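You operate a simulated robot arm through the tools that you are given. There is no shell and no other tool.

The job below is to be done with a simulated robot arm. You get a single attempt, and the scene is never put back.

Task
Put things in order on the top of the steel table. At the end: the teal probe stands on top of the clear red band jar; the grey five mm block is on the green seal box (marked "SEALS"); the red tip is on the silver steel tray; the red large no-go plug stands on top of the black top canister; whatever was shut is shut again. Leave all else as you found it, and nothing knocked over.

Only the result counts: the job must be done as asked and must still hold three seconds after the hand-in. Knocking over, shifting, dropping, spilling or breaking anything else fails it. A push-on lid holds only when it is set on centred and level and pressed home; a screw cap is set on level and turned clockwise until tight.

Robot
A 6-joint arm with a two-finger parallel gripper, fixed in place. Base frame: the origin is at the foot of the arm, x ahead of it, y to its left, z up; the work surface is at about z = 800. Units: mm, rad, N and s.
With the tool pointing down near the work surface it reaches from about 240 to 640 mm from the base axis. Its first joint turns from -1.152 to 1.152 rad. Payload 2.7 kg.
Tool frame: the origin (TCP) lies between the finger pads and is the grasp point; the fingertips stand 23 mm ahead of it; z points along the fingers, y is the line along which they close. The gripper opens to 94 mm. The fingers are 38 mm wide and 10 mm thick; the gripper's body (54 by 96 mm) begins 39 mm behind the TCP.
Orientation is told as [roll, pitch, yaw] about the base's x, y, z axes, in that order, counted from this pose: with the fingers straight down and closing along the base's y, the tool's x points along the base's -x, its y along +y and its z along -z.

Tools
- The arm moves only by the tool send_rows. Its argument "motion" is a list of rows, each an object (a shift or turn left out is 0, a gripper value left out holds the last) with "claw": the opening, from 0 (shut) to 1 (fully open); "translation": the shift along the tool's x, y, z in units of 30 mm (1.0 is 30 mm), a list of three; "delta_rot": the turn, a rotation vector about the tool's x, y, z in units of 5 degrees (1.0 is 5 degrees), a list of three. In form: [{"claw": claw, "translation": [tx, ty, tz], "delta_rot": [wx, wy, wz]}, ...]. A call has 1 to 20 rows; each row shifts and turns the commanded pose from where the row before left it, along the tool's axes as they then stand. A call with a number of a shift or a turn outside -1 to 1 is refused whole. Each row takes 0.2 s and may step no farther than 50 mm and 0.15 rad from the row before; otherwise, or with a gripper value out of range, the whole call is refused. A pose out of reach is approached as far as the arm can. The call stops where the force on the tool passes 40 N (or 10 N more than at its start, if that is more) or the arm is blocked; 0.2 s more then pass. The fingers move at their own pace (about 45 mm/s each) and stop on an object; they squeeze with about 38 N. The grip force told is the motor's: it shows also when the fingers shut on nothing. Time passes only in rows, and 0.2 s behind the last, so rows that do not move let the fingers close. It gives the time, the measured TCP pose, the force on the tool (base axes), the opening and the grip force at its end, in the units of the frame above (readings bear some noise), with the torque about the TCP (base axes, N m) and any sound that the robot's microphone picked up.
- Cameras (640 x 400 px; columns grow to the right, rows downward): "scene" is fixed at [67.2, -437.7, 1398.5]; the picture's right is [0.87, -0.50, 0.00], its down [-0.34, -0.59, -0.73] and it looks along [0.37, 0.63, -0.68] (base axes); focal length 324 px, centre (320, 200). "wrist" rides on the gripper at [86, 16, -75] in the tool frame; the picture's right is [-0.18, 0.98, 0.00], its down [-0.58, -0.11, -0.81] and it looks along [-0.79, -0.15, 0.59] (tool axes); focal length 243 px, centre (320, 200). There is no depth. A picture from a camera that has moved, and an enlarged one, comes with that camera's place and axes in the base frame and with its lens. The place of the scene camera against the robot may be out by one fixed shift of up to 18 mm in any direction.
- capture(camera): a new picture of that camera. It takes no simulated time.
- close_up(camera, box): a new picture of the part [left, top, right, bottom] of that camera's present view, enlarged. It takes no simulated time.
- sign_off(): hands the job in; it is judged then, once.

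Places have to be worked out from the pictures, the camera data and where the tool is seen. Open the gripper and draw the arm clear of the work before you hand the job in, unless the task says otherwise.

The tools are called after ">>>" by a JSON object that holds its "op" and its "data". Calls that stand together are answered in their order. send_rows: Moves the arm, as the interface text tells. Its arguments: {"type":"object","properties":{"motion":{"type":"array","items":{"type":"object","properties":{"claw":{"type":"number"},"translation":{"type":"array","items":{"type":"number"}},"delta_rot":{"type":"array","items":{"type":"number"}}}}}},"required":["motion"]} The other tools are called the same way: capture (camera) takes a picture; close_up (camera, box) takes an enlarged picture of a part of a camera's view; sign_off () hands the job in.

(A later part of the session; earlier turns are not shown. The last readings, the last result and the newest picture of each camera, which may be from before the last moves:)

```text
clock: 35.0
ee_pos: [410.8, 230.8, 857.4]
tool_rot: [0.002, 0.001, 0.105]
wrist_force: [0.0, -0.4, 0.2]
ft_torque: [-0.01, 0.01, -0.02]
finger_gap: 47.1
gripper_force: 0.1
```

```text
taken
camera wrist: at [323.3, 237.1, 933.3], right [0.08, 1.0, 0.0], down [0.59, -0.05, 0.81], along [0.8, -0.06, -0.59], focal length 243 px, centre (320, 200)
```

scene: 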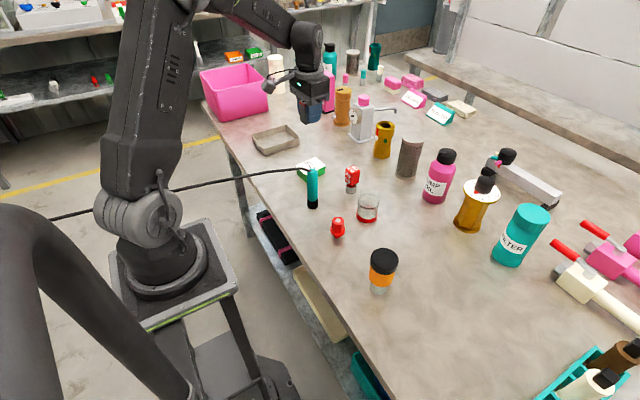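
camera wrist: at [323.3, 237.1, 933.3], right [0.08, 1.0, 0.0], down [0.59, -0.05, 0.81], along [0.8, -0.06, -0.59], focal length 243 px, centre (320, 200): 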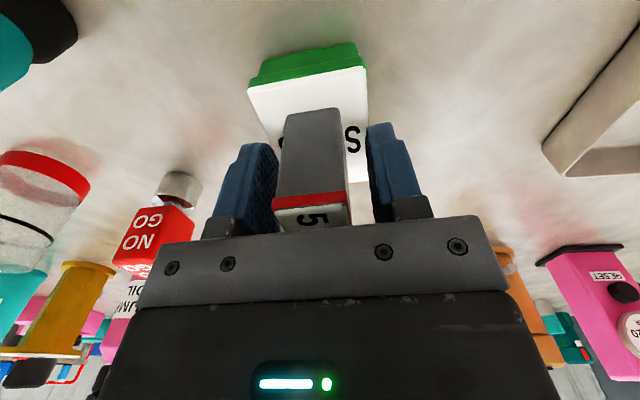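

The block stands free on the box with fingers open. I rise straight up and check.

>>> {"op": "send_rows", "data": {"motion": [{"translation": [0, 0, -0.5]}, {"translation": [0, 0, -0.8]}, {"translation": [0, 0, -1]}, {"translation": [0, 0, -1]}, {"translation": [0, 0, -1]}, {"translation": [0, 0, -1]}, {"translation": [0, 0, -1]}, {"translation": [0, 0, 0]}]}}

>>> {"op": "close_up", "data": {"camera": "scene", "box": [270, 120, 390, 220]}}

>>> {"op": "capture", "data": {"camera": "wrist"}}

```text
clock: 36.8
ee_pos: [411.6, 229.3, 1046.8]
tool_rot: [-0.001, 0.001, 0.106]
wrist_force: [0.1, 0.7, 0.4]
ft_torque: [-0.05, -0.03, -0.01]
finger_gap: 47.0
gripper_force: 0.1
```

```text
4.00 times, centred on (330, 170) of scene
camera zoom: at [67.2, -437.7, 1398.5], right [0.87, -0.5, 0.0], down [-0.34, -0.59, -0.73], along [0.37, 0.63, -0.68], focal length 1298 px, centre (280, 320)
```

zoom: 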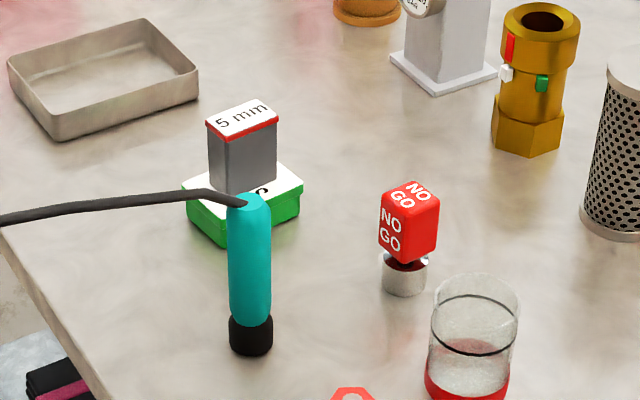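

```text
taken
camera wrist: at [323.1, 237.9, 1122.4], right [0.08, 1.0, 0.0], down [0.59, -0.05, 0.81], along [0.8, -0.06, -0.59], focal length 243 px, centre (320, 200)
```

wrist: 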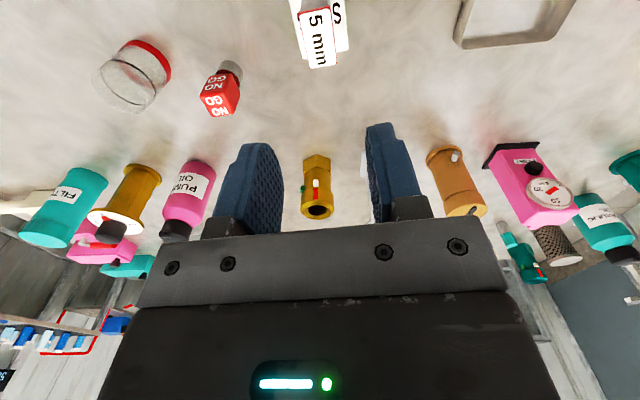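

Block stands squarely on the SEALS box. Next I go above the red tip and look at its hex orientation.

>>> {"op": "send_rows", "data": {"motion": [{"claw": 0.8, "translation": [0.319, -0.86, 0]}, {"translation": [0.319, -0.86, 0]}, {"translation": [0.319, -0.86, 0]}, {"translation": [0.319, -0.86, 0]}, {"translation": [0.319, -0.86, 0]}, {"translation": [0.319, -0.86, 0]}, {"translation": [0.319, -0.86, 0]}, {"translation": [0.319, -0.86, 0]}, {"translation": [0.319, -0.86, 0]}, {"translation": [0, 0, 0.9]}, {"translation": [0, 0, 0.9]}, {"translation": [0, 0, 0]}]}}

>>> {"op": "capture", "data": {"camera": "wrist"}}

>>> {"op": "close_up", "data": {"camera": "wrist", "box": [240, 0, 400, 110]}}

```text
clock: 39.4
ee_pos: [349.7, -9.3, 993.2]
tool_rot: [0.0, -0.001, 0.105]
wrist_force: [0.6, 0.2, -0.6]
ft_torque: [0.01, -0.02, 0.01]
finger_gap: 75.0
gripper_force: 0.1
```

```text
taken
camera wrist: at [261.8, -2.9, 1068.0], right [0.08, 1.0, 0.0], down [0.59, -0.05, 0.81], along [0.8, -0.06, -0.59], focal length 243 px, centre (320, 200)
```

wrist: 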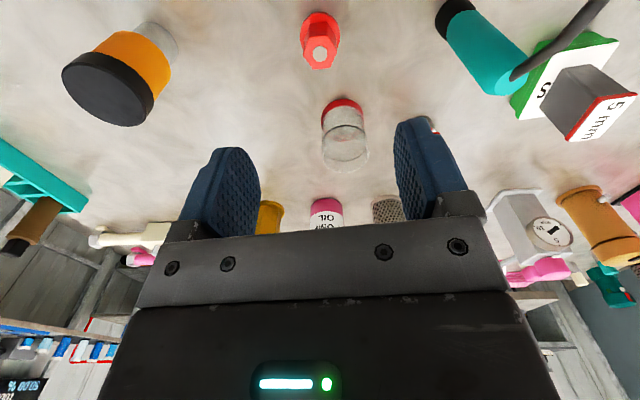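

```text
3.64 times, centred on (320, 55) of wrist
camera zoom: at [261.8, -2.9, 1068.0], right [0.08, 1.0, 0.0], down [0.59, -0.05, 0.81], along [0.8, -0.06, -0.59], focal length 882 px, centre (320, 727)
```

zoom: 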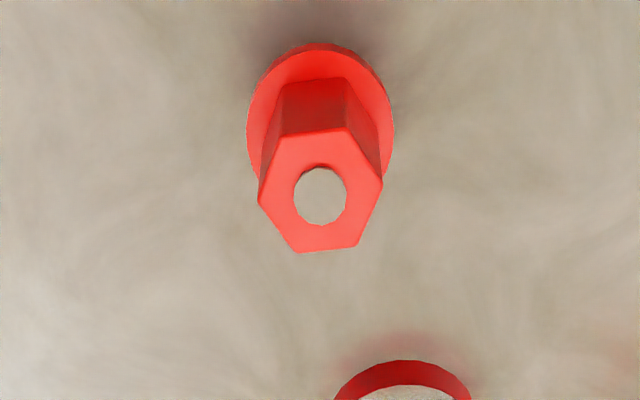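

The tip is a hex (24 mm across flats, flats normal at ≈3.6°+60k) on a ~35 mm flange near z 818, centred (349.5,-9.4). I turn the gripper to yaw ≈33.6° so the fingers meet two flats, and descend partly.

>>> {"op": "send_rows", "data": {"motion": [{"delta_rot": [0, 0, -0.92]}, {"delta_rot": [0, 0, -0.92]}, {"delta_rot": [0, 0, -0.92]}, {"delta_rot": [0, 0, -0.92]}, {"delta_rot": [0, 0, -0.92]}, {"delta_rot": [0, 0, -0.92]}, {"translation": [0, 0, 0.7]}, {"translation": [0, 0, 0.7]}, {"translation": [0, 0, 0.6]}, {"translation": [0, 0, 0]}]}}

>>> {"op": "capture", "data": {"camera": "wrist"}}

>>> {"op": "close_up", "data": {"camera": "wrist", "box": [240, 20, 400, 130]}}

```text
clock: 41.6
ee_pos: [349.4, -8.6, 931.9]
tool_rot: [0.0, 0.0, 0.587]
wrist_force: [-1.6, 0.1, 0.2]
ft_torque: [0.0, 0.03, 0.0]
finger_gap: 75.3
gripper_force: 0.1
```

```text
taken
camera wrist: at [268.3, -43.9, 1007.0], right [-0.39, 0.92, 0.0], down [0.54, 0.23, 0.81], along [0.74, 0.32, -0.59], focal length 243 px, centre (320, 200)
```

wrist: 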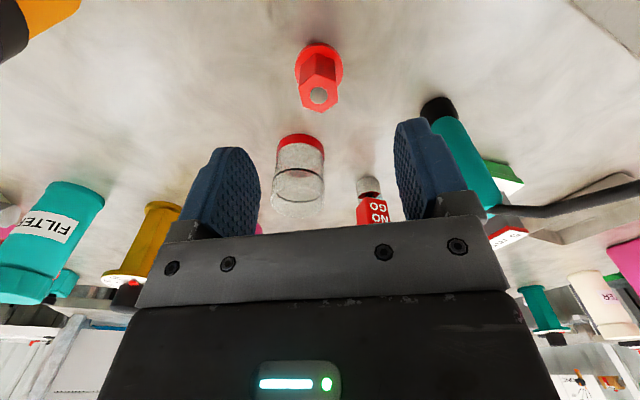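

```text
3.64 times, centred on (320, 75) of wrist
camera zoom: at [268.3, -43.9, 1007.0], right [-0.39, 0.92, 0.0], down [0.54, 0.23, 0.81], along [0.74, 0.32, -0.59], focal length 882 px, centre (320, 654)
```

zoom: 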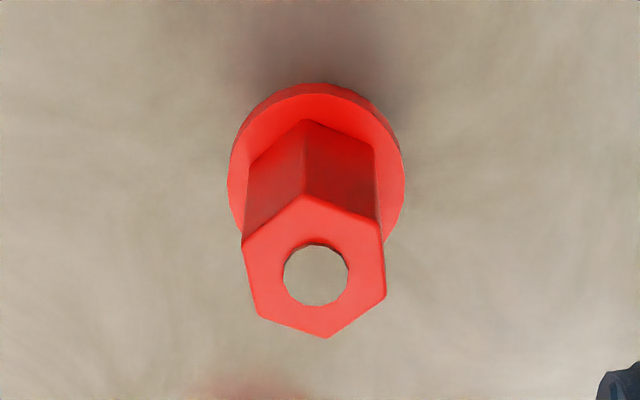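

Hex flats are aligned with the closing axis to ~1°, centre (349.3,-9.9); the flange top could be as high as z≈826, so I stop at TCP z≈852 (tips 829) and close.

>>> {"op": "send_rows", "data": {"motion": [{"translation": [0, 0, 0.5]}, {"translation": [0, 0, 0.6]}, {"translation": [0, 0, 0.6]}, {"translation": [0, 0, 0.5]}, {"translation": [0, 0, 0.3]}, {"translation": [0, 0, 0.16]}, {"translation": [0, 0, 0]}, {"claw": 0.3}, {"claw": 0}, {"claw": 0}, {"claw": 0}, {"claw": 0}, {"claw": 0}]}}

>>> {"op": "capture", "data": {"camera": "wrist"}}

>>> {"op": "close_up", "data": {"camera": "scene", "box": [290, 180, 400, 260]}}

```text
clock: 44.4
ee_pos: [350.5, -10.4, 852.9]
tool_rot: [0.001, -0.002, 0.585]
wrist_force: [-0.4, 0.3, 0.5]
ft_torque: [0.03, 0.0, -0.02]
finger_gap: 24.2
gripper_force: 38.0
```

```text
taken
camera wrist: at [268.6, -44.4, 928.4], right [-0.39, 0.92, 0.0], down [0.54, 0.23, 0.81], along [0.74, 0.32, -0.59], focal length 243 px, centre (320, 200)
```

wrist: 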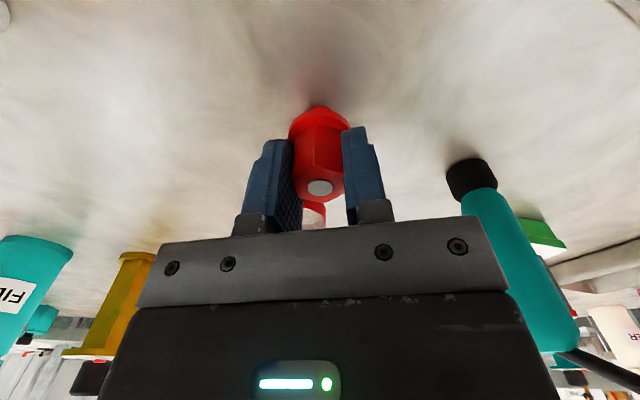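

```text
5.00 times, centred on (345, 220) of scene
camera zoom: at [67.2, -437.7, 1398.5], right [0.87, -0.5, 0.0], down [-0.34, -0.59, -0.73], along [0.37, 0.63, -0.68], focal length 1622 px, centre (195, 100)
```

zoom: 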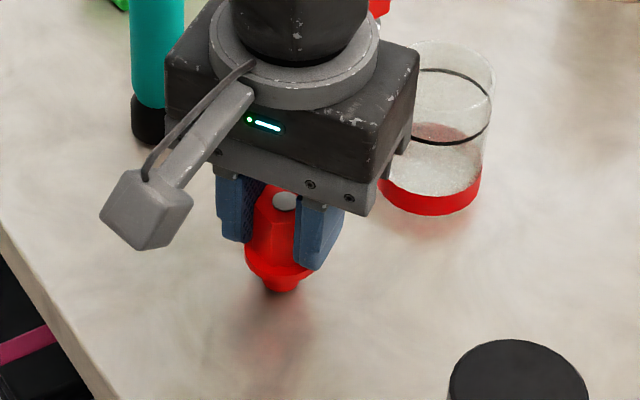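

Gripped across the flats at 24.2 mm. I lift gently with a ramp.

>>> {"op": "send_rows", "data": {"motion": [{"translation": [0, 0, -0.05]}, {"translation": [0, 0, -0.05]}, {"translation": [0, 0, -0.1]}, {"translation": [0, 0, -0.15]}, {"translation": [0, 0, -0.2]}, {"translation": [0, 0, -0.3]}, {"translation": [0, 0, -0.4]}, {"translation": [0, 0, -0.4]}, {"translation": [0, 0, -0.3]}, {"translation": [0, 0, -0.2]}, {"translation": [0, 0, 0]}]}}

>>> {"op": "capture", "data": {"camera": "wrist"}}

```text
clock: 46.8
ee_pos: [349.5, -9.0, 917.7]
tool_rot: [0.001, 0.0, 0.587]
wrist_force: [-0.7, 0.2, -0.3]
ft_torque: [0.01, 0.0, -0.01]
finger_gap: 24.1
gripper_force: 37.9
```

```text
taken
camera wrist: at [268.4, -43.7, 993.1], right [-0.39, 0.92, 0.0], down [0.54, 0.23, 0.81], along [0.74, 0.32, -0.59], focal length 243 px, centre (320, 200)
```

wrist: 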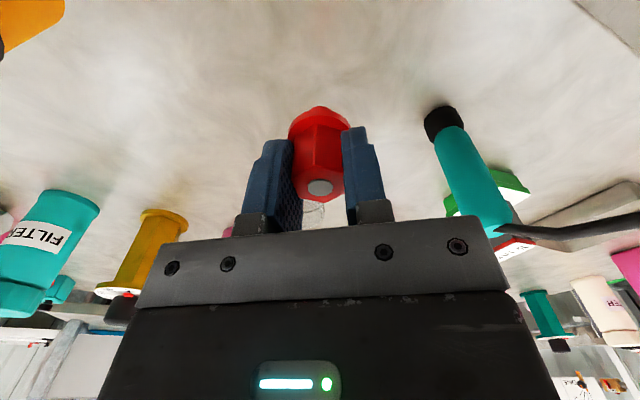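

The tip is held firmly. I lift to z≈1029 and carry it toward the tray, passing high over the probe and the box.

>>> {"op": "send_rows", "data": {"motion": [{"translation": [0, 0, -0.4]}, {"translation": [0, 0, -0.8]}, {"translation": [0, 0, -0.9]}, {"translation": [0, 0, -0.9]}, {"translation": [0, 0, -0.7]}, {"translation": [-0.25, 0.3, 0]}, {"translation": [-0.5, 0.6, 0]}, {"translation": [-0.58, 0.7, 0]}, {"translation": [-0.58, 0.7, 0]}, {"translation": [-0.58, 0.7, 0]}, {"translation": [-0.58, 0.7, 0]}, {"translation": [-0.58, 0.7, 0]}, {"translation": [-0.58, 0.7, 0]}, {"translation": [-0.58, 0.7, 0]}, {"translation": [-0.58, 0.7, 0]}, {"translation": [-0.58, 0.7, 0]}, {"translation": [-0.58, 0.7, 0]}, {"translation": [-0.4, 0.5, 0]}, {"translation": [0, 0, 0]}]}}

>>> {"op": "capture", "data": {"camera": "wrist"}}

>>> {"op": "capture", "data": {"camera": "scene"}}

```text
clock: 50.8
ee_pos: [383.5, 314.0, 1028.8]
tool_rot: [-0.001, 0.002, 0.586]
wrist_force: [-0.5, 0.2, -0.3]
ft_torque: [0.02, -0.01, 0.0]
finger_gap: 24.2
gripper_force: 37.6
```

```text
taken
camera wrist: at [303.4, 280.5, 1103.6], right [-0.39, 0.92, 0.0], down [0.54, 0.23, 0.81], along [0.74, 0.31, -0.59], focal length 243 px, centre (320, 200)
```

wrist: 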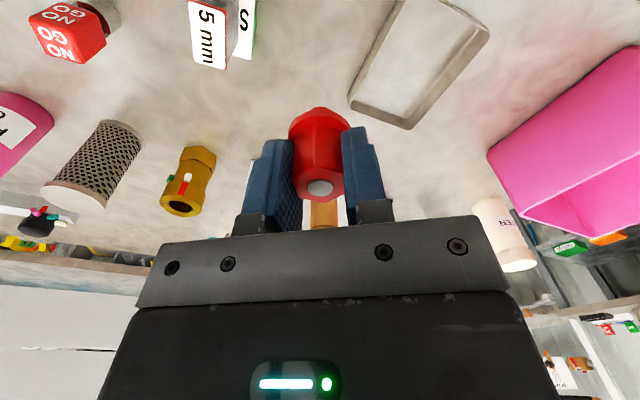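

```text
taken
```

scene: 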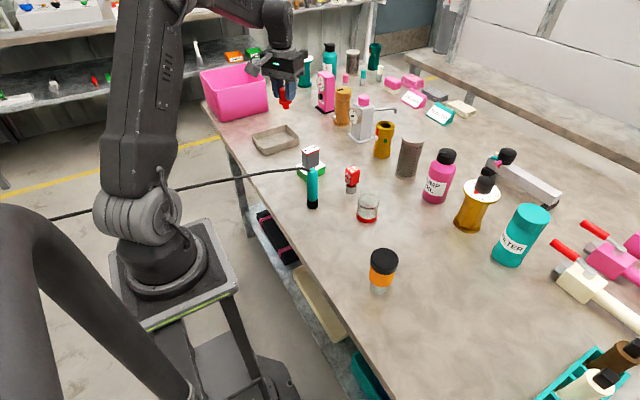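

The tray spans about x 327–455, y 385–480 (rim z≈822), centre (391,432). I move the tip over the centre and then start down.

>>> {"op": "send_rows", "data": {"motion": [{"translation": [-0.4, 0.52, 0]}, {"translation": [-0.55, 0.73, 0]}, {"translation": [-0.55, 0.73, 0]}, {"translation": [-0.5, 0.65, 0]}, {"translation": [-0.39, 0.5, 0]}, {"translation": [0, 0, 0.4]}, {"translation": [0, 0, 0.8]}, {"translation": [0, 0, 0.9]}, {"translation": [0, 0, 0.9]}, {"translation": [0, 0, 0.8]}, {"translation": [0, 0, 0.6]}, {"translation": [0, 0, 0.4]}, {"translation": [0, 0, 0]}]}}

>>> {"op": "capture", "data": {"camera": "wrist"}}

>>> {"op": "close_up", "data": {"camera": "scene", "box": [220, 80, 340, 180]}}

```text
clock: 53.6
ee_pos: [392.9, 433.0, 885.5]
tool_rot: [-0.001, -0.001, 0.586]
wrist_force: [0.5, -0.9, 0.8]
ft_torque: [-0.01, 0.01, 0.04]
finger_gap: 23.9
gripper_force: 38.0
```

```text
taken
camera wrist: at [310.9, 398.8, 960.1], right [-0.39, 0.92, 0.0], down [0.54, 0.23, 0.81], along [0.74, 0.32, -0.59], focal length 243 px, centre (320, 200)
```

wrist: 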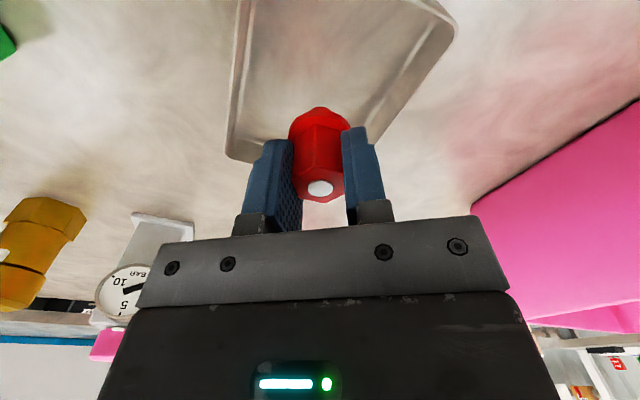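

```text
4.00 times, centred on (280, 130) of scene
camera zoom: at [67.2, -437.7, 1398.5], right [0.87, -0.5, 0.0], down [-0.34, -0.59, -0.73], along [0.37, 0.63, -0.68], focal length 1298 px, centre (480, 480)
```

zoom: 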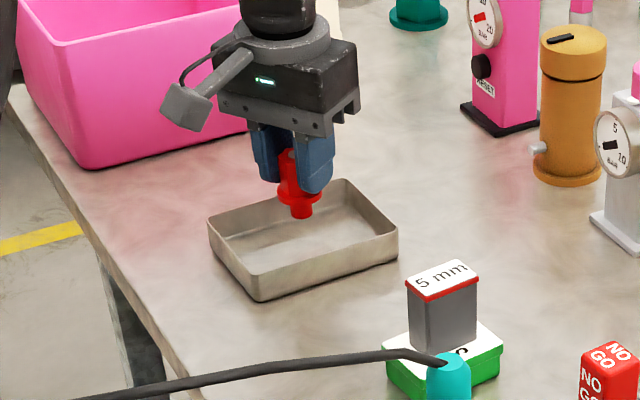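

The tip hangs over the tray's centre. I lower to near the floor.

>>> {"op": "send_rows", "data": {"motion": [{"translation": [0, 0, 0.25]}, {"translation": [0, 0, 0.25]}, {"translation": [0, 0, 0.15]}, {"translation": [0, 0, 0.1]}, {"translation": [0, 0, 0.05]}, {"translation": [0, 0, 0]}]}}

```text
clock: 55.0
ee_pos: [391.4, 433.3, 860.1]
tool_rot: [-0.001, 0.0, 0.587]
wrist_force: [0.2, 0.7, -0.1]
ft_torque: [0.01, 0.02, -0.01]
finger_gap: 24.5
gripper_force: 37.8
```

No contact yet at z≈860; I continue in small steps.

>>> {"op": "send_rows", "data": {"motion": [{"translation": [0, 0, 0.04]}, {"translation": [0, 0, 0.04]}, {"translation": [0, 0, 0.04]}, {"translation": [0, 0, 0]}]}}

```text
clock: 56.0
ee_pos: [392.8, 434.9, 856.4]
tool_rot: [0.001, 0.001, 0.587]
wrist_force: [0.8, -0.1, 0.2]
ft_torque: [0.0, 0.01, -0.03]
finger_gap: 23.7
gripper_force: 38.4
```

Still no contact at ~857; a few more 1 mm steps.

>>> {"op": "send_rows", "data": {"motion": [{"translation": [0, 0, 0.03]}, {"translation": [0, 0, 0.03]}, {"translation": [0, 0, 0]}]}}

```text
clock: 56.8
ee_pos: [390.9, 432.5, 856.4]
tool_rot: [0.0, -0.003, 0.587]
wrist_force: [-1.7, -3.8, 14.5]
ft_torque: [-0.16, 0.06, -0.01]
finger_gap: 24.1
gripper_force: 37.7
```

Contact (14.5 N): the tip rests on the tray floor. I relieve a touch and open.

>>> {"op": "send_rows", "data": {"motion": [{"translation": [0, 0, -0.02]}, {"claw": 0.3}, {"claw": 0.4}, {"claw": 0.5}, {"claw": 0.5}, {"translation": [0, 0, 0]}]}}

>>> {"op": "capture", "data": {"camera": "wrist"}}

```text
clock: 58.2
ee_pos: [391.4, 432.8, 856.3]
tool_rot: [0.0, 0.0, 0.587]
wrist_force: [0.0, 1.1, 0.2]
ft_torque: [-0.02, 0.0, 0.01]
finger_gap: 46.8
gripper_force: 0.1
```

```text
taken
camera wrist: at [310.2, 399.0, 931.5], right [-0.39, 0.92, 0.0], down [0.54, 0.23, 0.81], along [0.74, 0.32, -0.59], focal length 243 px, centre (320, 200)
```

wrist: 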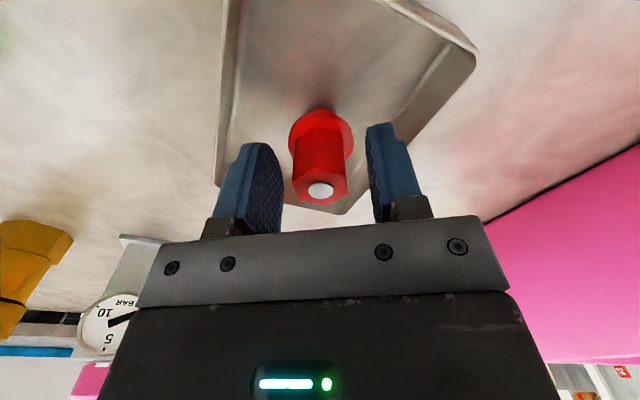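

The tip stands in the tray. I rise clear and check.

>>> {"op": "send_rows", "data": {"motion": [{"translation": [0, 0, -0.4]}, {"translation": [0, 0, -0.8]}, {"translation": [0, 0, -1]}, {"translation": [0, 0, -1]}, {"translation": [0, 0, -1]}, {"translation": [0, 0, -1]}, {"translation": [0, 0, -1]}, {"translation": [0, 0, 0]}]}}

>>> {"op": "close_up", "data": {"camera": "scene", "box": [230, 90, 380, 200]}}

```text
clock: 60.0
ee_pos: [392.9, 432.9, 1042.3]
tool_rot: [-0.001, 0.001, 0.586]
wrist_force: [0.4, -0.3, 0.4]
ft_torque: [0.0, -0.01, 0.01]
finger_gap: 46.9
gripper_force: 0.1
```

```text
3.64 times, centred on (305, 145) of scene
camera zoom: at [67.2, -437.7, 1398.5], right [0.87, -0.5, 0.0], down [-0.34, -0.59, -0.73], along [0.37, 0.63, -0.68], focal length 1180 px, centre (374, 400)
```

zoom: 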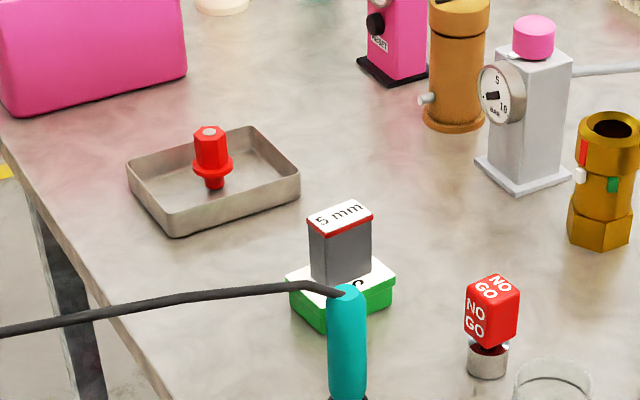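

Tip in tray confirmed. Now I turn back to yaw 0 and go above the no-go plug.

>>> {"op": "send_rows", "data": {"motion": [{"delta_rot": [0, 0, 0.96]}, {"delta_rot": [0, 0, 0.96]}, {"delta_rot": [0, 0, 0.96]}, {"delta_rot": [0, 0, 0.96]}, {"delta_rot": [0, 0, 0.96]}, {"delta_rot": [0, 0, 0.96]}, {"delta_rot": [0, 0, 0.955]}, {"translation": [-0.21, -0.894, 0], "claw": 0.9}, {"translation": [-0.21, -0.894, 0]}, {"translation": [-0.21, -0.894, 0]}, {"translation": [-0.21, -0.894, 0]}, {"translation": [-0.21, -0.894, 0]}, {"translation": [-0.21, -0.894, 0]}, {"translation": [-0.21, -0.894, 0]}, {"translation": [-0.21, -0.894, 0]}, {"translation": [-0.21, -0.894, 0]}, {"translation": [-0.21, -0.894, 0]}, {"translation": [-0.21, -0.894, 0]}, {"translation": [-0.21, -0.894, 0]}, {"translation": [0, 0, 0]}]}}

>>> {"op": "capture", "data": {"camera": "wrist"}}

>>> {"op": "close_up", "data": {"camera": "wrist", "box": [240, 0, 400, 110]}}

```text
clock: 64.2
ee_pos: [466.8, 111.9, 1041.9]
tool_rot: [-0.001, 0.0, 0.003]
wrist_force: [0.0, 0.5, 0.3]
ft_torque: [0.01, -0.02, -0.02]
finger_gap: 84.5
gripper_force: 0.1
```

```text
taken
camera wrist: at [379.9, 127.6, 1117.2], right [0.18, 0.98, 0.0], down [0.58, -0.11, 0.81], along [0.79, -0.15, -0.59], focal length 243 px, centre (320, 200)
```

wrist: 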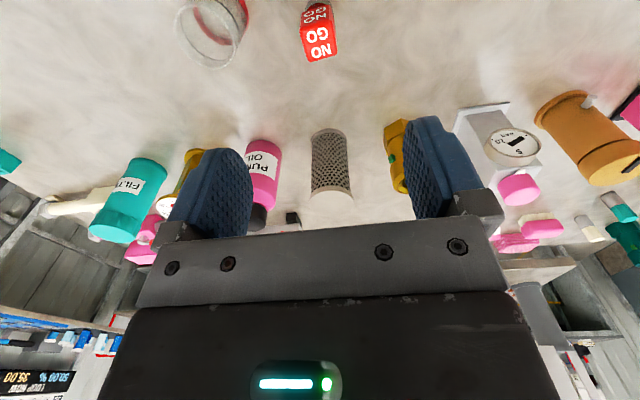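

```text
3.64 times, centred on (320, 55) of wrist
camera zoom: at [379.9, 127.6, 1117.2], right [0.18, 0.98, 0.0], down [0.58, -0.11, 0.81], along [0.79, -0.15, -0.59], focal length 882 px, centre (320, 727)
```

zoom: 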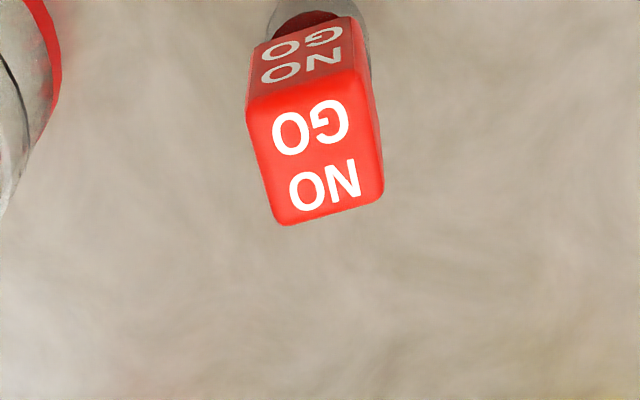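

The plug's square head is 27.5 mm, top z≈873, centre about (470.5,110), sides at ≈6° yaw. The probe is ~125 mm tall (top z≈925), so at yaw 6° my wrist camera could bump it; I turn to yaw −84° instead so the camera sits on the free +y side.

>>> {"op": "send_rows", "data": {"motion": [{"delta_rot": [0, 0, 0.99]}, {"delta_rot": [0, 0, 0.99]}, {"delta_rot": [0, 0, 0.99]}, {"delta_rot": [0, 0, 0.99]}, {"delta_rot": [0, 0, 0.99]}, {"delta_rot": [0, 0, 0.99]}, {"delta_rot": [0, 0, 0.99]}, {"delta_rot": [0, 0, 0.99]}, {"delta_rot": [0, 0, 0.99]}, {"delta_rot": [0, 0, 0.99]}, {"delta_rot": [0, 0, 0.99]}, {"delta_rot": [0, 0, 0.99]}, {"delta_rot": [0, 0, 0.99]}, {"delta_rot": [0, 0, 0.99]}, {"delta_rot": [0, 0, 0.99]}, {"delta_rot": [0, 0, 0.99]}, {"delta_rot": [0, 0, 0.99]}, {"translation": [0, 0, 0]}]}}

>>> {"op": "capture", "data": {"camera": "wrist"}}

>>> {"op": "capture", "data": {"camera": "scene"}}

```text
clock: 68.0
ee_pos: [467.1, 111.3, 1042.2]
tool_rot: [0.0, -0.001, -1.468]
wrist_force: [-0.3, 0.3, 0.1]
ft_torque: [0.03, 0.0, -0.02]
finger_gap: 84.6
gripper_force: 0.2
```

```text
taken
camera wrist: at [474.4, 199.4, 1116.8], right [1.0, -0.08, 0.0], down [-0.05, -0.59, 0.81], along [-0.07, -0.8, -0.59], focal length 243 px, centre (320, 200)
```

wrist: 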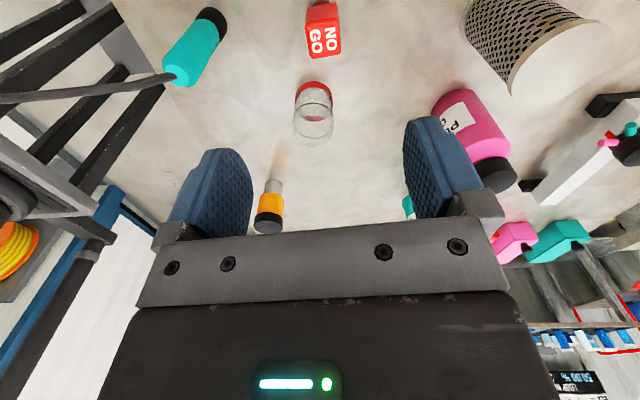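

```text
taken
```

scene: 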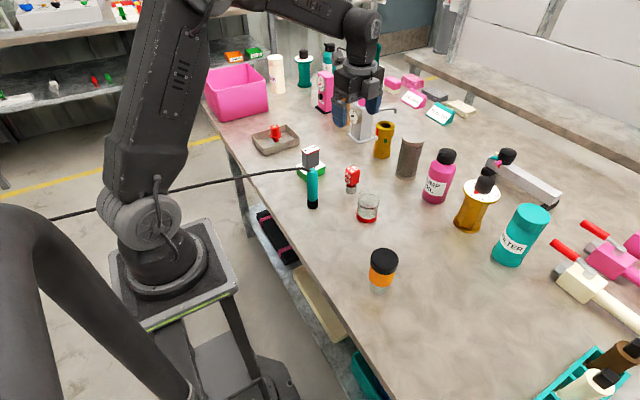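

Rotation done; I zoom on the plug from this side to refine its place and angle, and see the probe and jar too.

>>> {"op": "close_up", "data": {"camera": "wrist", "box": [260, 0, 400, 90]}}

>>> {"op": "close_up", "data": {"camera": "wrist", "box": [120, 0, 260, 100]}}

```text
4.44 times, centred on (330, 45) of wrist
camera zoom: at [474.4, 199.4, 1116.8], right [1.0, -0.08, 0.0], down [-0.05, -0.59, 0.81], along [-0.07, -0.8, -0.59], focal length 1078 px, centre (276, 889)
```

zoom: 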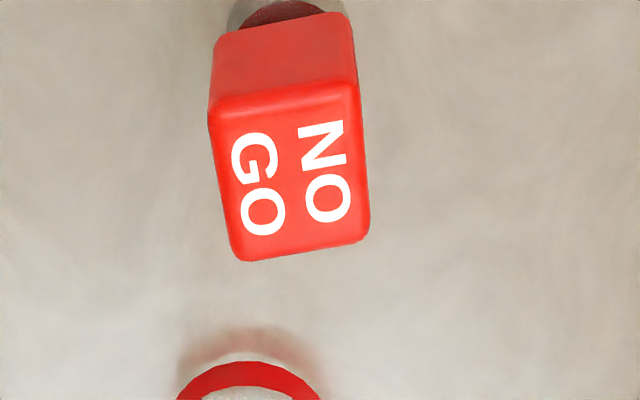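

```text
4.00 times, centred on (190, 50) of wrist
camera zoom: at [474.4, 199.4, 1116.8], right [1.0, -0.08, 0.0], down [-0.05, -0.59, 0.81], along [-0.07, -0.8, -0.59], focal length 970 px, centre (840, 800)
```

zoom: 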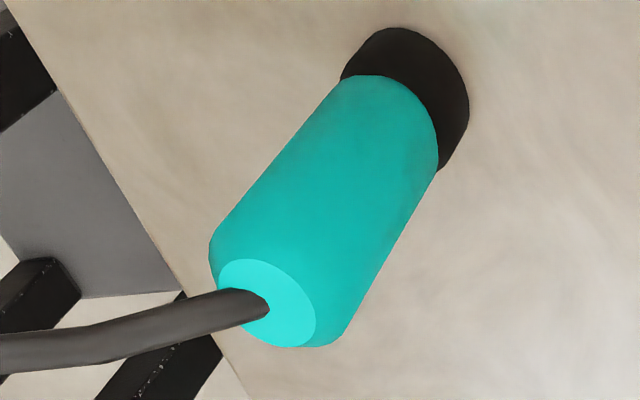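

Plug head centre refined to (470.6,109.5), aligned within ~1° of the closing axis. I shift onto it and descend to TCP z≈852.

>>> {"op": "send_rows", "data": {"motion": [{"translation": [-0.079, 0.113, 0]}, {"translation": [0, 0, 0.8]}, {"translation": [0, 0, 0.9]}, {"translation": [0, 0, 0.9]}, {"translation": [0, 0, 0.9]}, {"translation": [0, 0, 0.9]}, {"translation": [0, 0, 0.9]}, {"translation": [0, 0, 0.6]}, {"translation": [0, 0, 0.43]}, {"translation": [0, 0, 0]}]}}

>>> {"op": "capture", "data": {"camera": "wrist"}}

>>> {"op": "close_up", "data": {"camera": "scene", "box": [290, 130, 410, 230]}}

```text
clock: 70.2
ee_pos: [470.6, 110.1, 852.3]
tool_rot: [0.0, 0.0, -1.469]
wrist_force: [-0.4, 0.0, 0.5]
ft_torque: [0.0, 0.02, -0.05]
finger_gap: 84.7
gripper_force: 0.0
```

```text
taken
camera wrist: at [478.4, 197.7, 926.9], right [1.0, -0.08, 0.0], down [-0.05, -0.59, 0.81], along [-0.07, -0.8, -0.59], focal length 243 px, centre (320, 200)
```

wrist: 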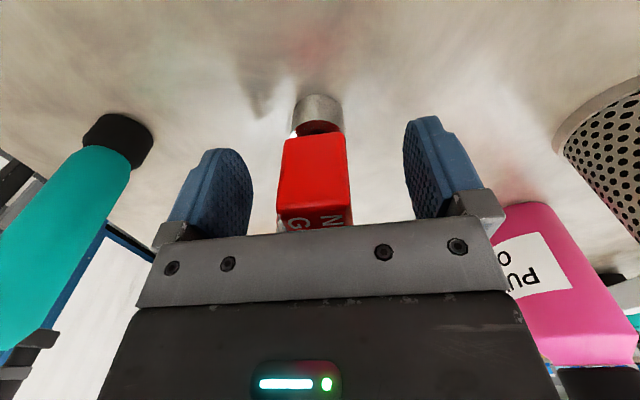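

```text
4.00 times, centred on (350, 180) of scene
camera zoom: at [67.2, -437.7, 1398.5], right [0.87, -0.5, 0.0], down [-0.34, -0.59, -0.73], along [0.37, 0.63, -0.68], focal length 1298 px, centre (200, 280)
```

zoom: 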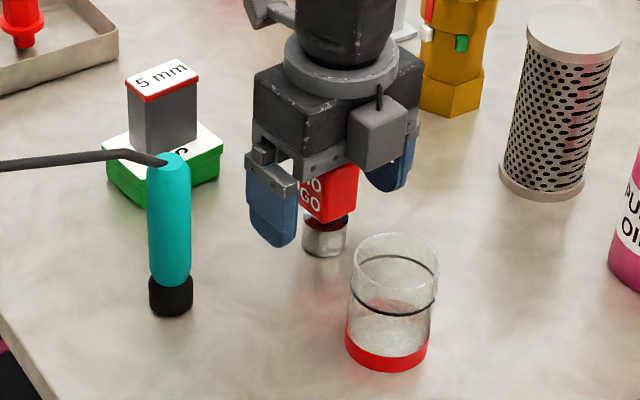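

The head is between the fingers, probe and jar are clear. I close on the plug's head.

>>> {"op": "send_rows", "data": {"motion": [{"claw": 0.3}, {"claw": 0}, {"claw": 0}, {"claw": 0}, {"claw": 0}, {"claw": 0}]}}

>>> {"op": "capture", "data": {"camera": "wrist"}}

```text
clock: 71.6
ee_pos: [472.0, 110.0, 851.9]
tool_rot: [0.002, 0.0, -1.467]
wrist_force: [-1.2, -0.4, 0.1]
ft_torque: [-0.02, 0.01, 0.02]
finger_gap: 29.5
gripper_force: 37.9
```

```text
taken
camera wrist: at [478.4, 197.7, 927.3], right [1.0, -0.08, 0.0], down [-0.05, -0.59, 0.81], along [-0.07, -0.8, -0.59], focal length 243 px, centre (320, 200)
```

wrist: 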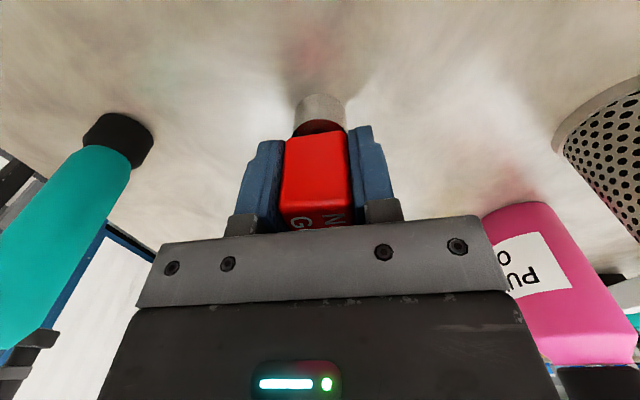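

Gripped at 29.5 mm. I lift gently with a ramp and check the hold.

>>> {"op": "send_rows", "data": {"motion": [{"translation": [0, 0, -0.05]}, {"translation": [0, 0, -0.05]}, {"translation": [0, 0, -0.1]}, {"translation": [0, 0, -0.15]}, {"translation": [0, 0, -0.2]}, {"translation": [0, 0, -0.3]}, {"translation": [0, 0, -0.4]}, {"translation": [0, 0, -0.4]}, {"translation": [0, 0, -0.3]}, {"translation": [0, 0, -0.2]}, {"translation": [0, 0, 0]}]}}

>>> {"op": "capture", "data": {"camera": "wrist"}}

```text
clock: 74.0
ee_pos: [471.2, 111.3, 917.1]
tool_rot: [0.0, -0.002, -1.467]
wrist_force: [-0.3, -0.1, -1.3]
ft_torque: [-0.01, 0.03, 0.0]
finger_gap: 29.6
gripper_force: 37.7
```

```text
taken
camera wrist: at [478.6, 197.6, 991.8], right [1.0, -0.08, 0.0], down [-0.05, -0.59, 0.81], along [-0.07, -0.8, -0.59], focal length 243 px, centre (320, 200)
```

wrist: 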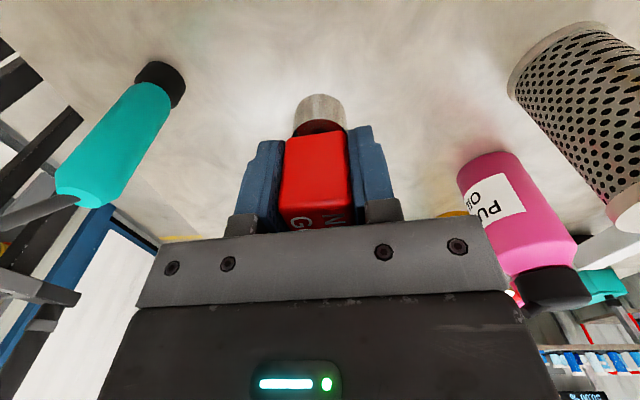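

Held firmly. I lift to z≈1030 and carry the plug to above the canister for a closer look.

>>> {"op": "send_rows", "data": {"motion": [{"translation": [0, 0, -0.4]}, {"translation": [0, 0, -0.8]}, {"translation": [0, 0, -0.9]}, {"translation": [0, 0, -0.9]}, {"translation": [0, 0, -0.77]}, {"translation": [-0.35, -0.2, 0]}, {"translation": [-0.65, -0.36, 0]}, {"translation": [-0.72, -0.4, 0]}, {"translation": [-0.72, -0.4, 0]}, {"translation": [-0.72, -0.4, 0]}, {"translation": [-0.72, -0.4, 0]}, {"translation": [-0.72, -0.4, 0]}, {"translation": [-0.72, -0.4, 0]}, {"translation": [-0.72, -0.4, 0]}, {"translation": [-0.72, -0.4, 0]}, {"translation": [-0.72, -0.4, 0]}, {"translation": [-0.72, -0.4, 0]}, {"translation": [-0.4, -0.24, 0]}, {"translation": [-0.28, -0.18, 0]}, {"translation": [0, 0, 0]}]}}

>>> {"op": "capture", "data": {"camera": "wrist"}}

>>> {"op": "close_up", "data": {"camera": "wrist", "box": [240, 0, 400, 110]}}

```text
clock: 78.2
ee_pos: [348.9, -170.2, 1030.2]
tool_rot: [0.0, -0.002, -1.467]
wrist_force: [0.2, 0.0, -0.9]
ft_torque: [0.01, -0.03, 0.01]
finger_gap: 29.4
gripper_force: 38.1
```

```text
taken
camera wrist: at [356.7, -82.6, 1104.3], right [1.0, -0.08, 0.0], down [-0.05, -0.59, 0.81], along [-0.07, -0.8, -0.59], focal length 243 px, centre (320, 200)
```

wrist: 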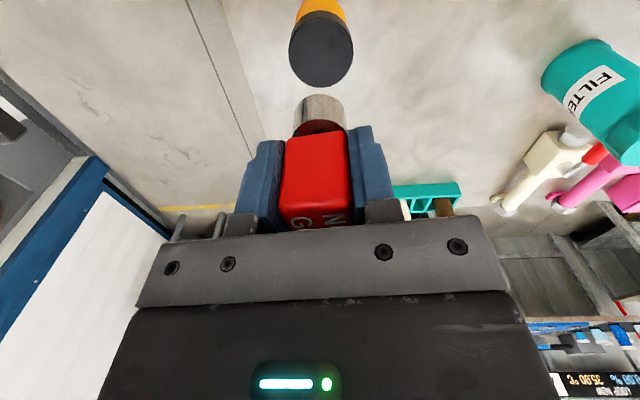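

```text
3.64 times, centred on (320, 55) of wrist
camera zoom: at [356.7, -82.6, 1104.3], right [1.0, -0.08, 0.0], down [-0.05, -0.59, 0.81], along [-0.07, -0.8, -0.59], focal length 882 px, centre (320, 727)
```

zoom: 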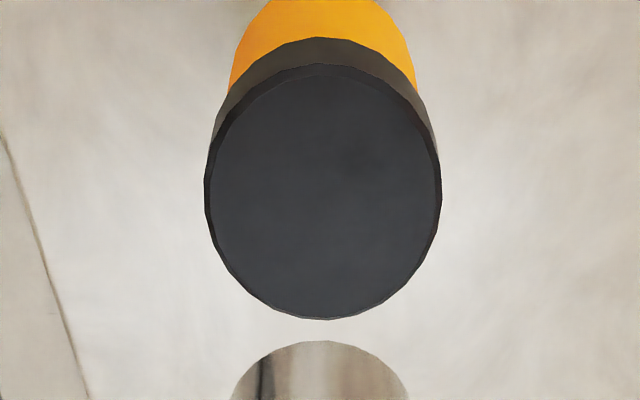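

The canister top is centred at (350.5,-170.3), z≈891, 53 mm across; the plug's 32 mm base hangs over it. I lower to ~8 mm above.

>>> {"op": "send_rows", "data": {"motion": [{"translation": [0, 0.04, 0.3]}, {"translation": [0, 0, 0.5]}, {"translation": [0, 0, 0.5]}, {"translation": [0, 0, 0.5]}, {"translation": [0, 0, 0.4]}, {"translation": [0, 0, 0.3]}, {"translation": [0, 0, 0]}]}}

>>> {"op": "capture", "data": {"camera": "wrist"}}

>>> {"op": "close_up", "data": {"camera": "scene", "box": [320, 200, 440, 300]}}

```text
clock: 79.8
ee_pos: [350.6, -170.9, 954.2]
tool_rot: [0.0, -0.002, -1.47]
wrist_force: [-1.1, 0.0, -1.3]
ft_torque: [0.0, -0.03, 0.01]
finger_gap: 29.7
gripper_force: 38.0
```

```text
taken
camera wrist: at [358.3, -82.2, 1028.8], right [1.0, -0.08, 0.0], down [-0.05, -0.59, 0.81], along [-0.07, -0.8, -0.59], focal length 243 px, centre (320, 200)
```

wrist: 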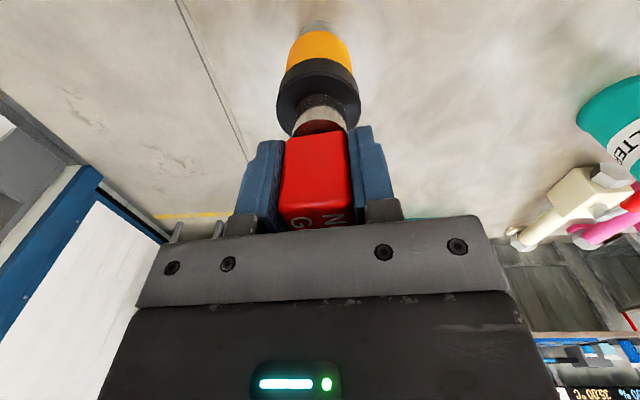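

```text
4.00 times, centred on (380, 250) of scene
camera zoom: at [67.2, -437.7, 1398.5], right [0.87, -0.5, 0.0], down [-0.34, -0.59, -0.73], along [0.37, 0.63, -0.68], focal length 1298 px, centre (80, 0)
```

zoom: 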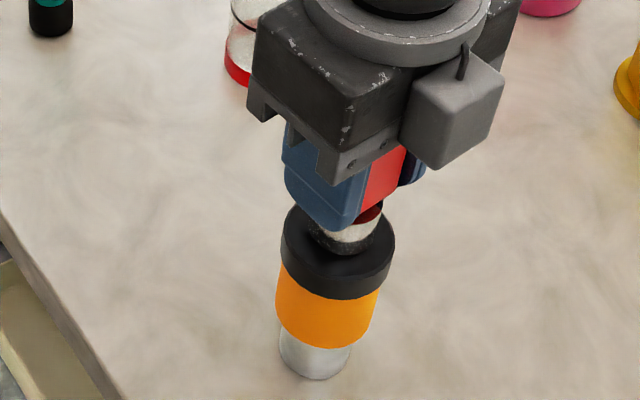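

Plug base is over the lid's centre. I lower in 1–1.5 mm steps watching the force.

>>> {"op": "send_rows", "data": {"motion": [{"translation": [0, 0, 0.05]}, {"translation": [0, 0, 0.05]}, {"translation": [0, 0, 0.05]}, {"translation": [0, 0, 0.03]}, {"translation": [0, 0, 0]}]}}

```text
clock: 81.0
ee_pos: [350.9, -171.6, 951.3]
tool_rot: [0.005, -0.005, -1.469]
wrist_force: [-4.4, 1.1, 32.6]
ft_torque: [0.06, 0.3, 0.0]
finger_gap: 30.0
gripper_force: 37.8
```

Contact came sooner than expected (32.6 N). I back up about 2 mm and read again.

>>> {"op": "send_rows", "data": {"motion": [{"translation": [0, 0, -0.06]}, {"translation": [0, 0, 0]}]}}

>>> {"op": "close_up", "data": {"camera": "scene", "box": [350, 230, 420, 300]}}

>>> {"op": "close_up", "data": {"camera": "wrist", "box": [260, 10, 380, 140]}}

```text
clock: 81.6
ee_pos: [350.7, -171.1, 951.1]
tool_rot: [-0.001, 0.0, -1.467]
wrist_force: [2.7, -1.7, 12.4]
ft_torque: [-0.21, -0.23, 0.02]
finger_gap: 29.8
gripper_force: 37.8
```

```text
5.71 times, centred on (385, 265) of scene
camera zoom: at [67.1, -437.7, 1398.6], right [0.87, -0.5, 0.0], down [-0.34, -0.59, -0.73], along [0.37, 0.63, -0.68], focal length 1854 px, centre (-51, -171)
```

zoom: 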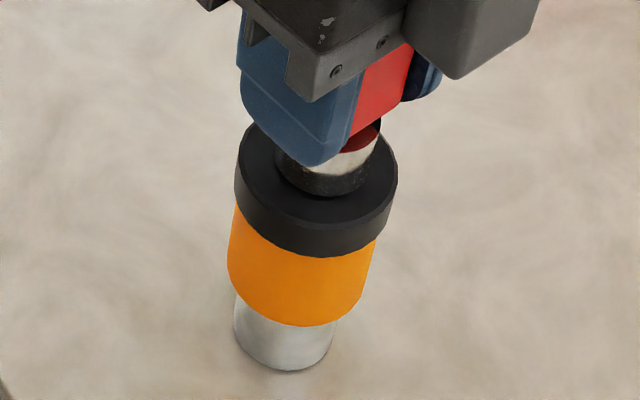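

```text
3.08 times, centred on (320, 75) of wrist
camera zoom: at [358.1, -82.7, 1026.1], right [1.0, -0.08, 0.0], down [-0.05, -0.59, 0.81], along [-0.07, -0.8, -0.59], focal length 746 px, centre (320, 585)
```

zoom: 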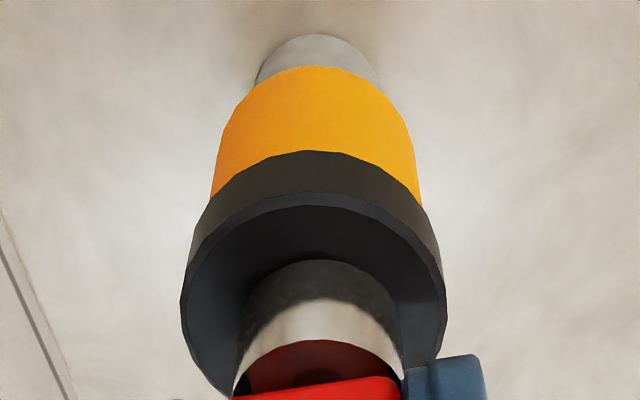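

The plug's base sits on the lid near its centre (still 12 N). I relieve about 0.9 mm more, then read before opening.

>>> {"op": "send_rows", "data": {"motion": [{"translation": [0, 0, -0.03]}, {"translation": [0, 0, 0]}]}}

```text
clock: 82.2
ee_pos: [349.4, -169.6, 950.3]
tool_rot: [-0.003, 0.001, -1.467]
wrist_force: [-1.1, 0.1, 0.2]
ft_torque: [0.03, 0.01, 0.02]
finger_gap: 29.4
gripper_force: 37.7
```

Force is near zero, so the plug just rests on the lid. I open the fingers in place.

>>> {"op": "send_rows", "data": {"motion": [{"claw": 0.35}, {"claw": 0.45}, {"claw": 0.55}, {"claw": 0.55}, {"translation": [0, 0, 0]}]}}

>>> {"op": "close_up", "data": {"camera": "wrist", "box": [200, 0, 440, 240]}}

>>> {"op": "close_up", "data": {"camera": "scene", "box": [350, 220, 430, 300]}}

```text
clock: 83.4
ee_pos: [350.3, -170.8, 951.1]
tool_rot: [0.001, -0.001, -1.467]
wrist_force: [1.2, 0.6, -0.3]
ft_torque: [0.02, 0.0, -0.02]
finger_gap: 51.7
gripper_force: 0.0
```

```text
1.67 times, centred on (320, 120) of wrist
camera zoom: at [358.1, -82.6, 1027.3], right [1.0, -0.08, 0.0], down [-0.05, -0.59, 0.81], along [-0.07, -0.8, -0.59], focal length 404 px, centre (320, 333)
```

zoom: 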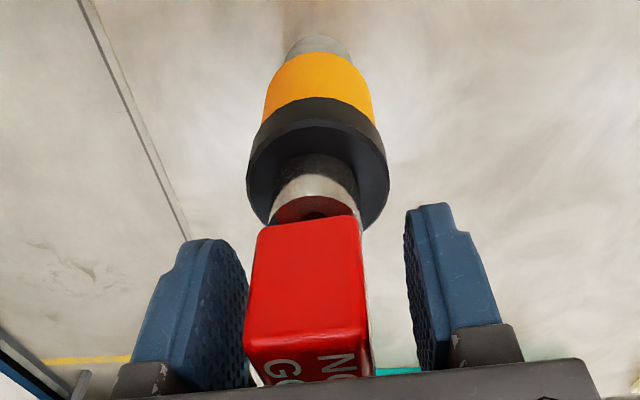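

```text
5.00 times, centred on (390, 260) of scene
camera zoom: at [67.2, -437.7, 1398.5], right [0.87, -0.5, 0.0], down [-0.34, -0.59, -0.73], along [0.37, 0.63, -0.68], focal length 1622 px, centre (-30, -100)
```

zoom: 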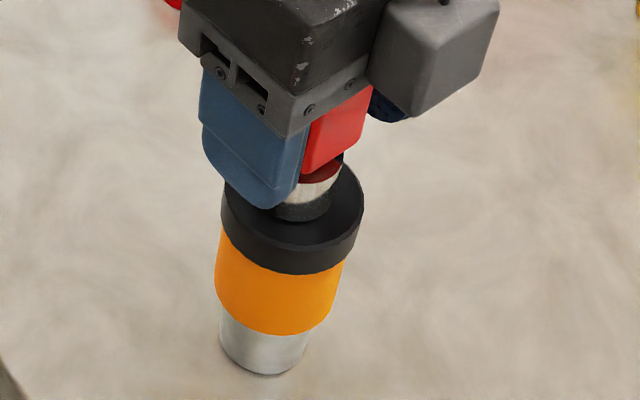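

The plug stands free on the canister. I rise straight up and check.

>>> {"op": "send_rows", "data": {"motion": [{"translation": [0, 0, -0.3]}, {"translation": [0, 0, -0.5]}, {"translation": [0, 0, -0.8]}, {"translation": [0, 0, -1]}, {"translation": [0, 0, -1]}, {"translation": [0, 0, -1]}, {"translation": [0, 0, 0]}]}}

>>> {"op": "capture", "data": {"camera": "scene"}}

>>> {"op": "close_up", "data": {"camera": "scene", "box": [330, 200, 430, 300]}}

>>> {"op": "capture", "data": {"camera": "wrist"}}

```text
clock: 85.0
ee_pos: [349.9, -169.5, 1089.6]
tool_rot: [0.001, 0.0, -1.468]
wrist_force: [0.5, 0.1, -0.4]
ft_torque: [0.01, 0.0, -0.01]
finger_gap: 51.7
gripper_force: 0.0
```

```text
taken
```

scene: 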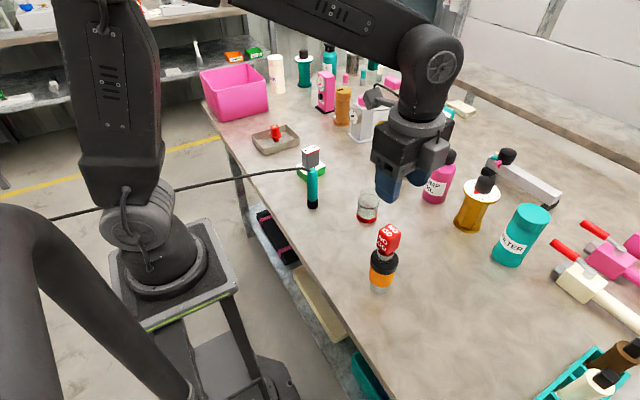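

```text
4.00 times, centred on (380, 250) of scene
camera zoom: at [67.2, -437.7, 1398.5], right [0.87, -0.5, 0.0], down [-0.34, -0.59, -0.73], along [0.37, 0.63, -0.68], focal length 1298 px, centre (80, 0)
```

zoom: 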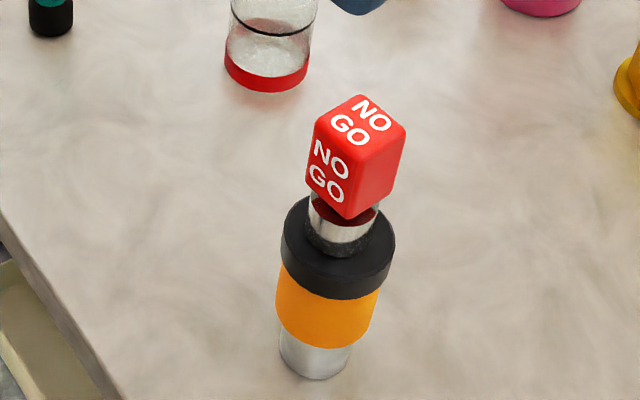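

```text
taken
camera wrist: at [357.7, -82.3, 1164.9], right [1.0, -0.08, 0.0], down [-0.05, -0.59, 0.81], along [-0.07, -0.8, -0.59], focal length 243 px, centre (320, 200)
```

wrist: 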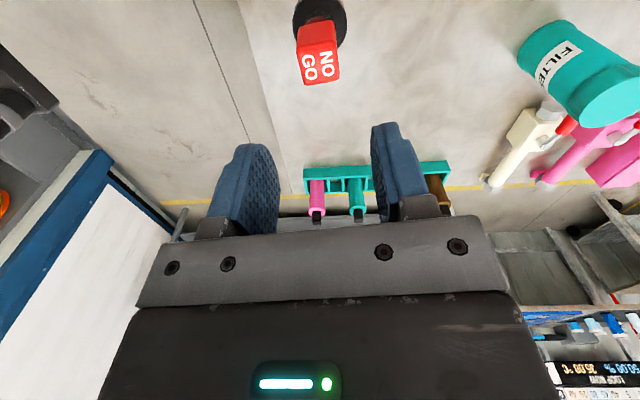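

The plug stands squarely on the canister. Now for the probe: its top is ~z 918 at about (351,110), and the cable leaves it toward −x at z≈930, so I'll grip with fingers closing along y, body above the cable. First I rotate back to yaw 0.

>>> {"op": "send_rows", "data": {"motion": [{"delta_rot": [0, 0, -0.99], "claw": 0.8}, {"delta_rot": [0, 0, -0.99]}, {"delta_rot": [0, 0, -0.99]}, {"delta_rot": [0, 0, -0.99]}, {"delta_rot": [0, 0, -0.99]}, {"delta_rot": [0, 0, -0.99]}, {"delta_rot": [0, 0, -0.99]}, {"delta_rot": [0, 0, -0.99]}, {"delta_rot": [0, 0, -0.99]}, {"delta_rot": [0, 0, -0.99]}, {"delta_rot": [0, 0, -0.99]}, {"delta_rot": [0, 0, -0.99]}, {"delta_rot": [0, 0, -0.99]}, {"delta_rot": [0, 0, -0.99]}, {"delta_rot": [0, 0, -0.99]}, {"delta_rot": [0, 0, -0.99]}, {"delta_rot": [0, 0, -0.98]}, {"translation": [0, 0, 0]}]}}

```text
clock: 88.8
ee_pos: [352.0, -170.1, 1090.4]
tool_rot: [0.0, 0.001, 0.002]
wrist_force: [-0.3, 0.7, 0.0]
ft_torque: [0.01, 0.0, 0.02]
finger_gap: 75.1
gripper_force: 0.0
```

Yaw is back to 0. I move over the probe at safe height and look.

>>> {"op": "send_rows", "data": {"motion": [{"translation": [0, 0.85, 0]}, {"translation": [0, 0.85, 0]}, {"translation": [0, 0.85, 0]}, {"translation": [0, 0.85, 0]}, {"translation": [0, 0.85, 0]}, {"translation": [0, 0.85, 0]}, {"translation": [0, 0.85, 0]}, {"translation": [0, 0.85, 0]}, {"translation": [0, 0.85, 0]}, {"translation": [0, 0.85, 0]}, {"translation": [0, 0.83, 0]}, {"translation": [0, 0, 0.6]}, {"translation": [0, 0, 0]}]}}

>>> {"op": "capture", "data": {"camera": "wrist"}}

>>> {"op": "close_up", "data": {"camera": "wrist", "box": [240, 0, 400, 110]}}

>>> {"op": "capture", "data": {"camera": "scene"}}

```text
clock: 91.6
ee_pos: [351.6, 110.2, 1072.4]
tool_rot: [0.001, 0.0, 0.0]
wrist_force: [0.9, -0.9, 0.5]
ft_torque: [-0.02, -0.03, 0.03]
finger_gap: 75.2
gripper_force: 0.1
```

```text
taken
camera wrist: at [264.6, 125.6, 1147.1], right [0.18, 0.98, 0.0], down [0.58, -0.11, 0.81], along [0.79, -0.15, -0.59], focal length 243 px, centre (320, 200)
```

wrist: 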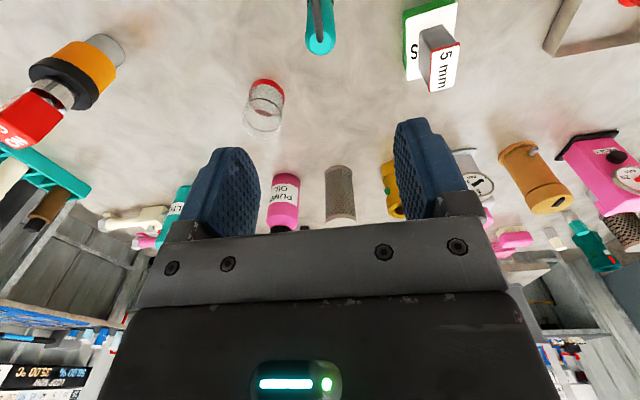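

```text
3.64 times, centred on (320, 55) of wrist
camera zoom: at [264.6, 125.6, 1147.1], right [0.18, 0.98, 0.0], down [0.58, -0.11, 0.81], along [0.79, -0.15, -0.59], focal length 882 px, centre (320, 727)
```

zoom: 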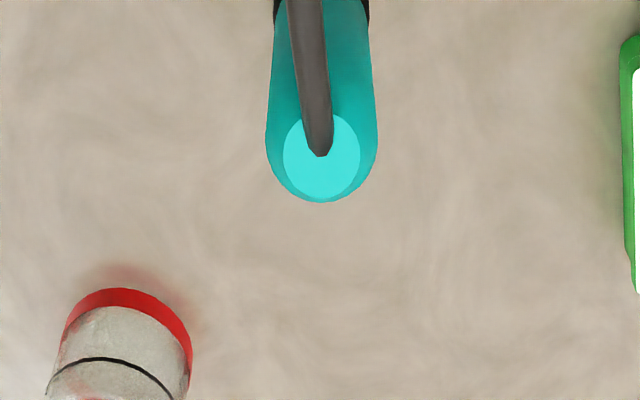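

```text
taken
```

scene: 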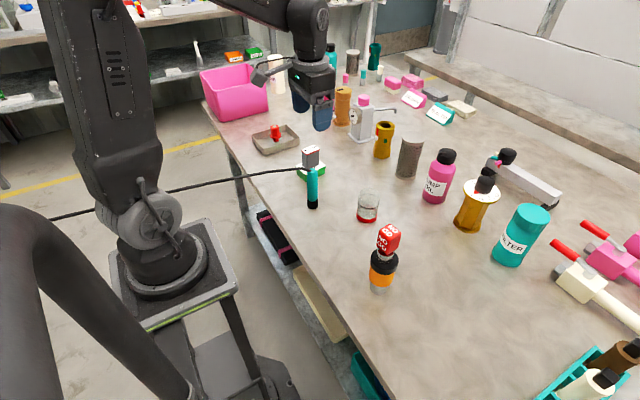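

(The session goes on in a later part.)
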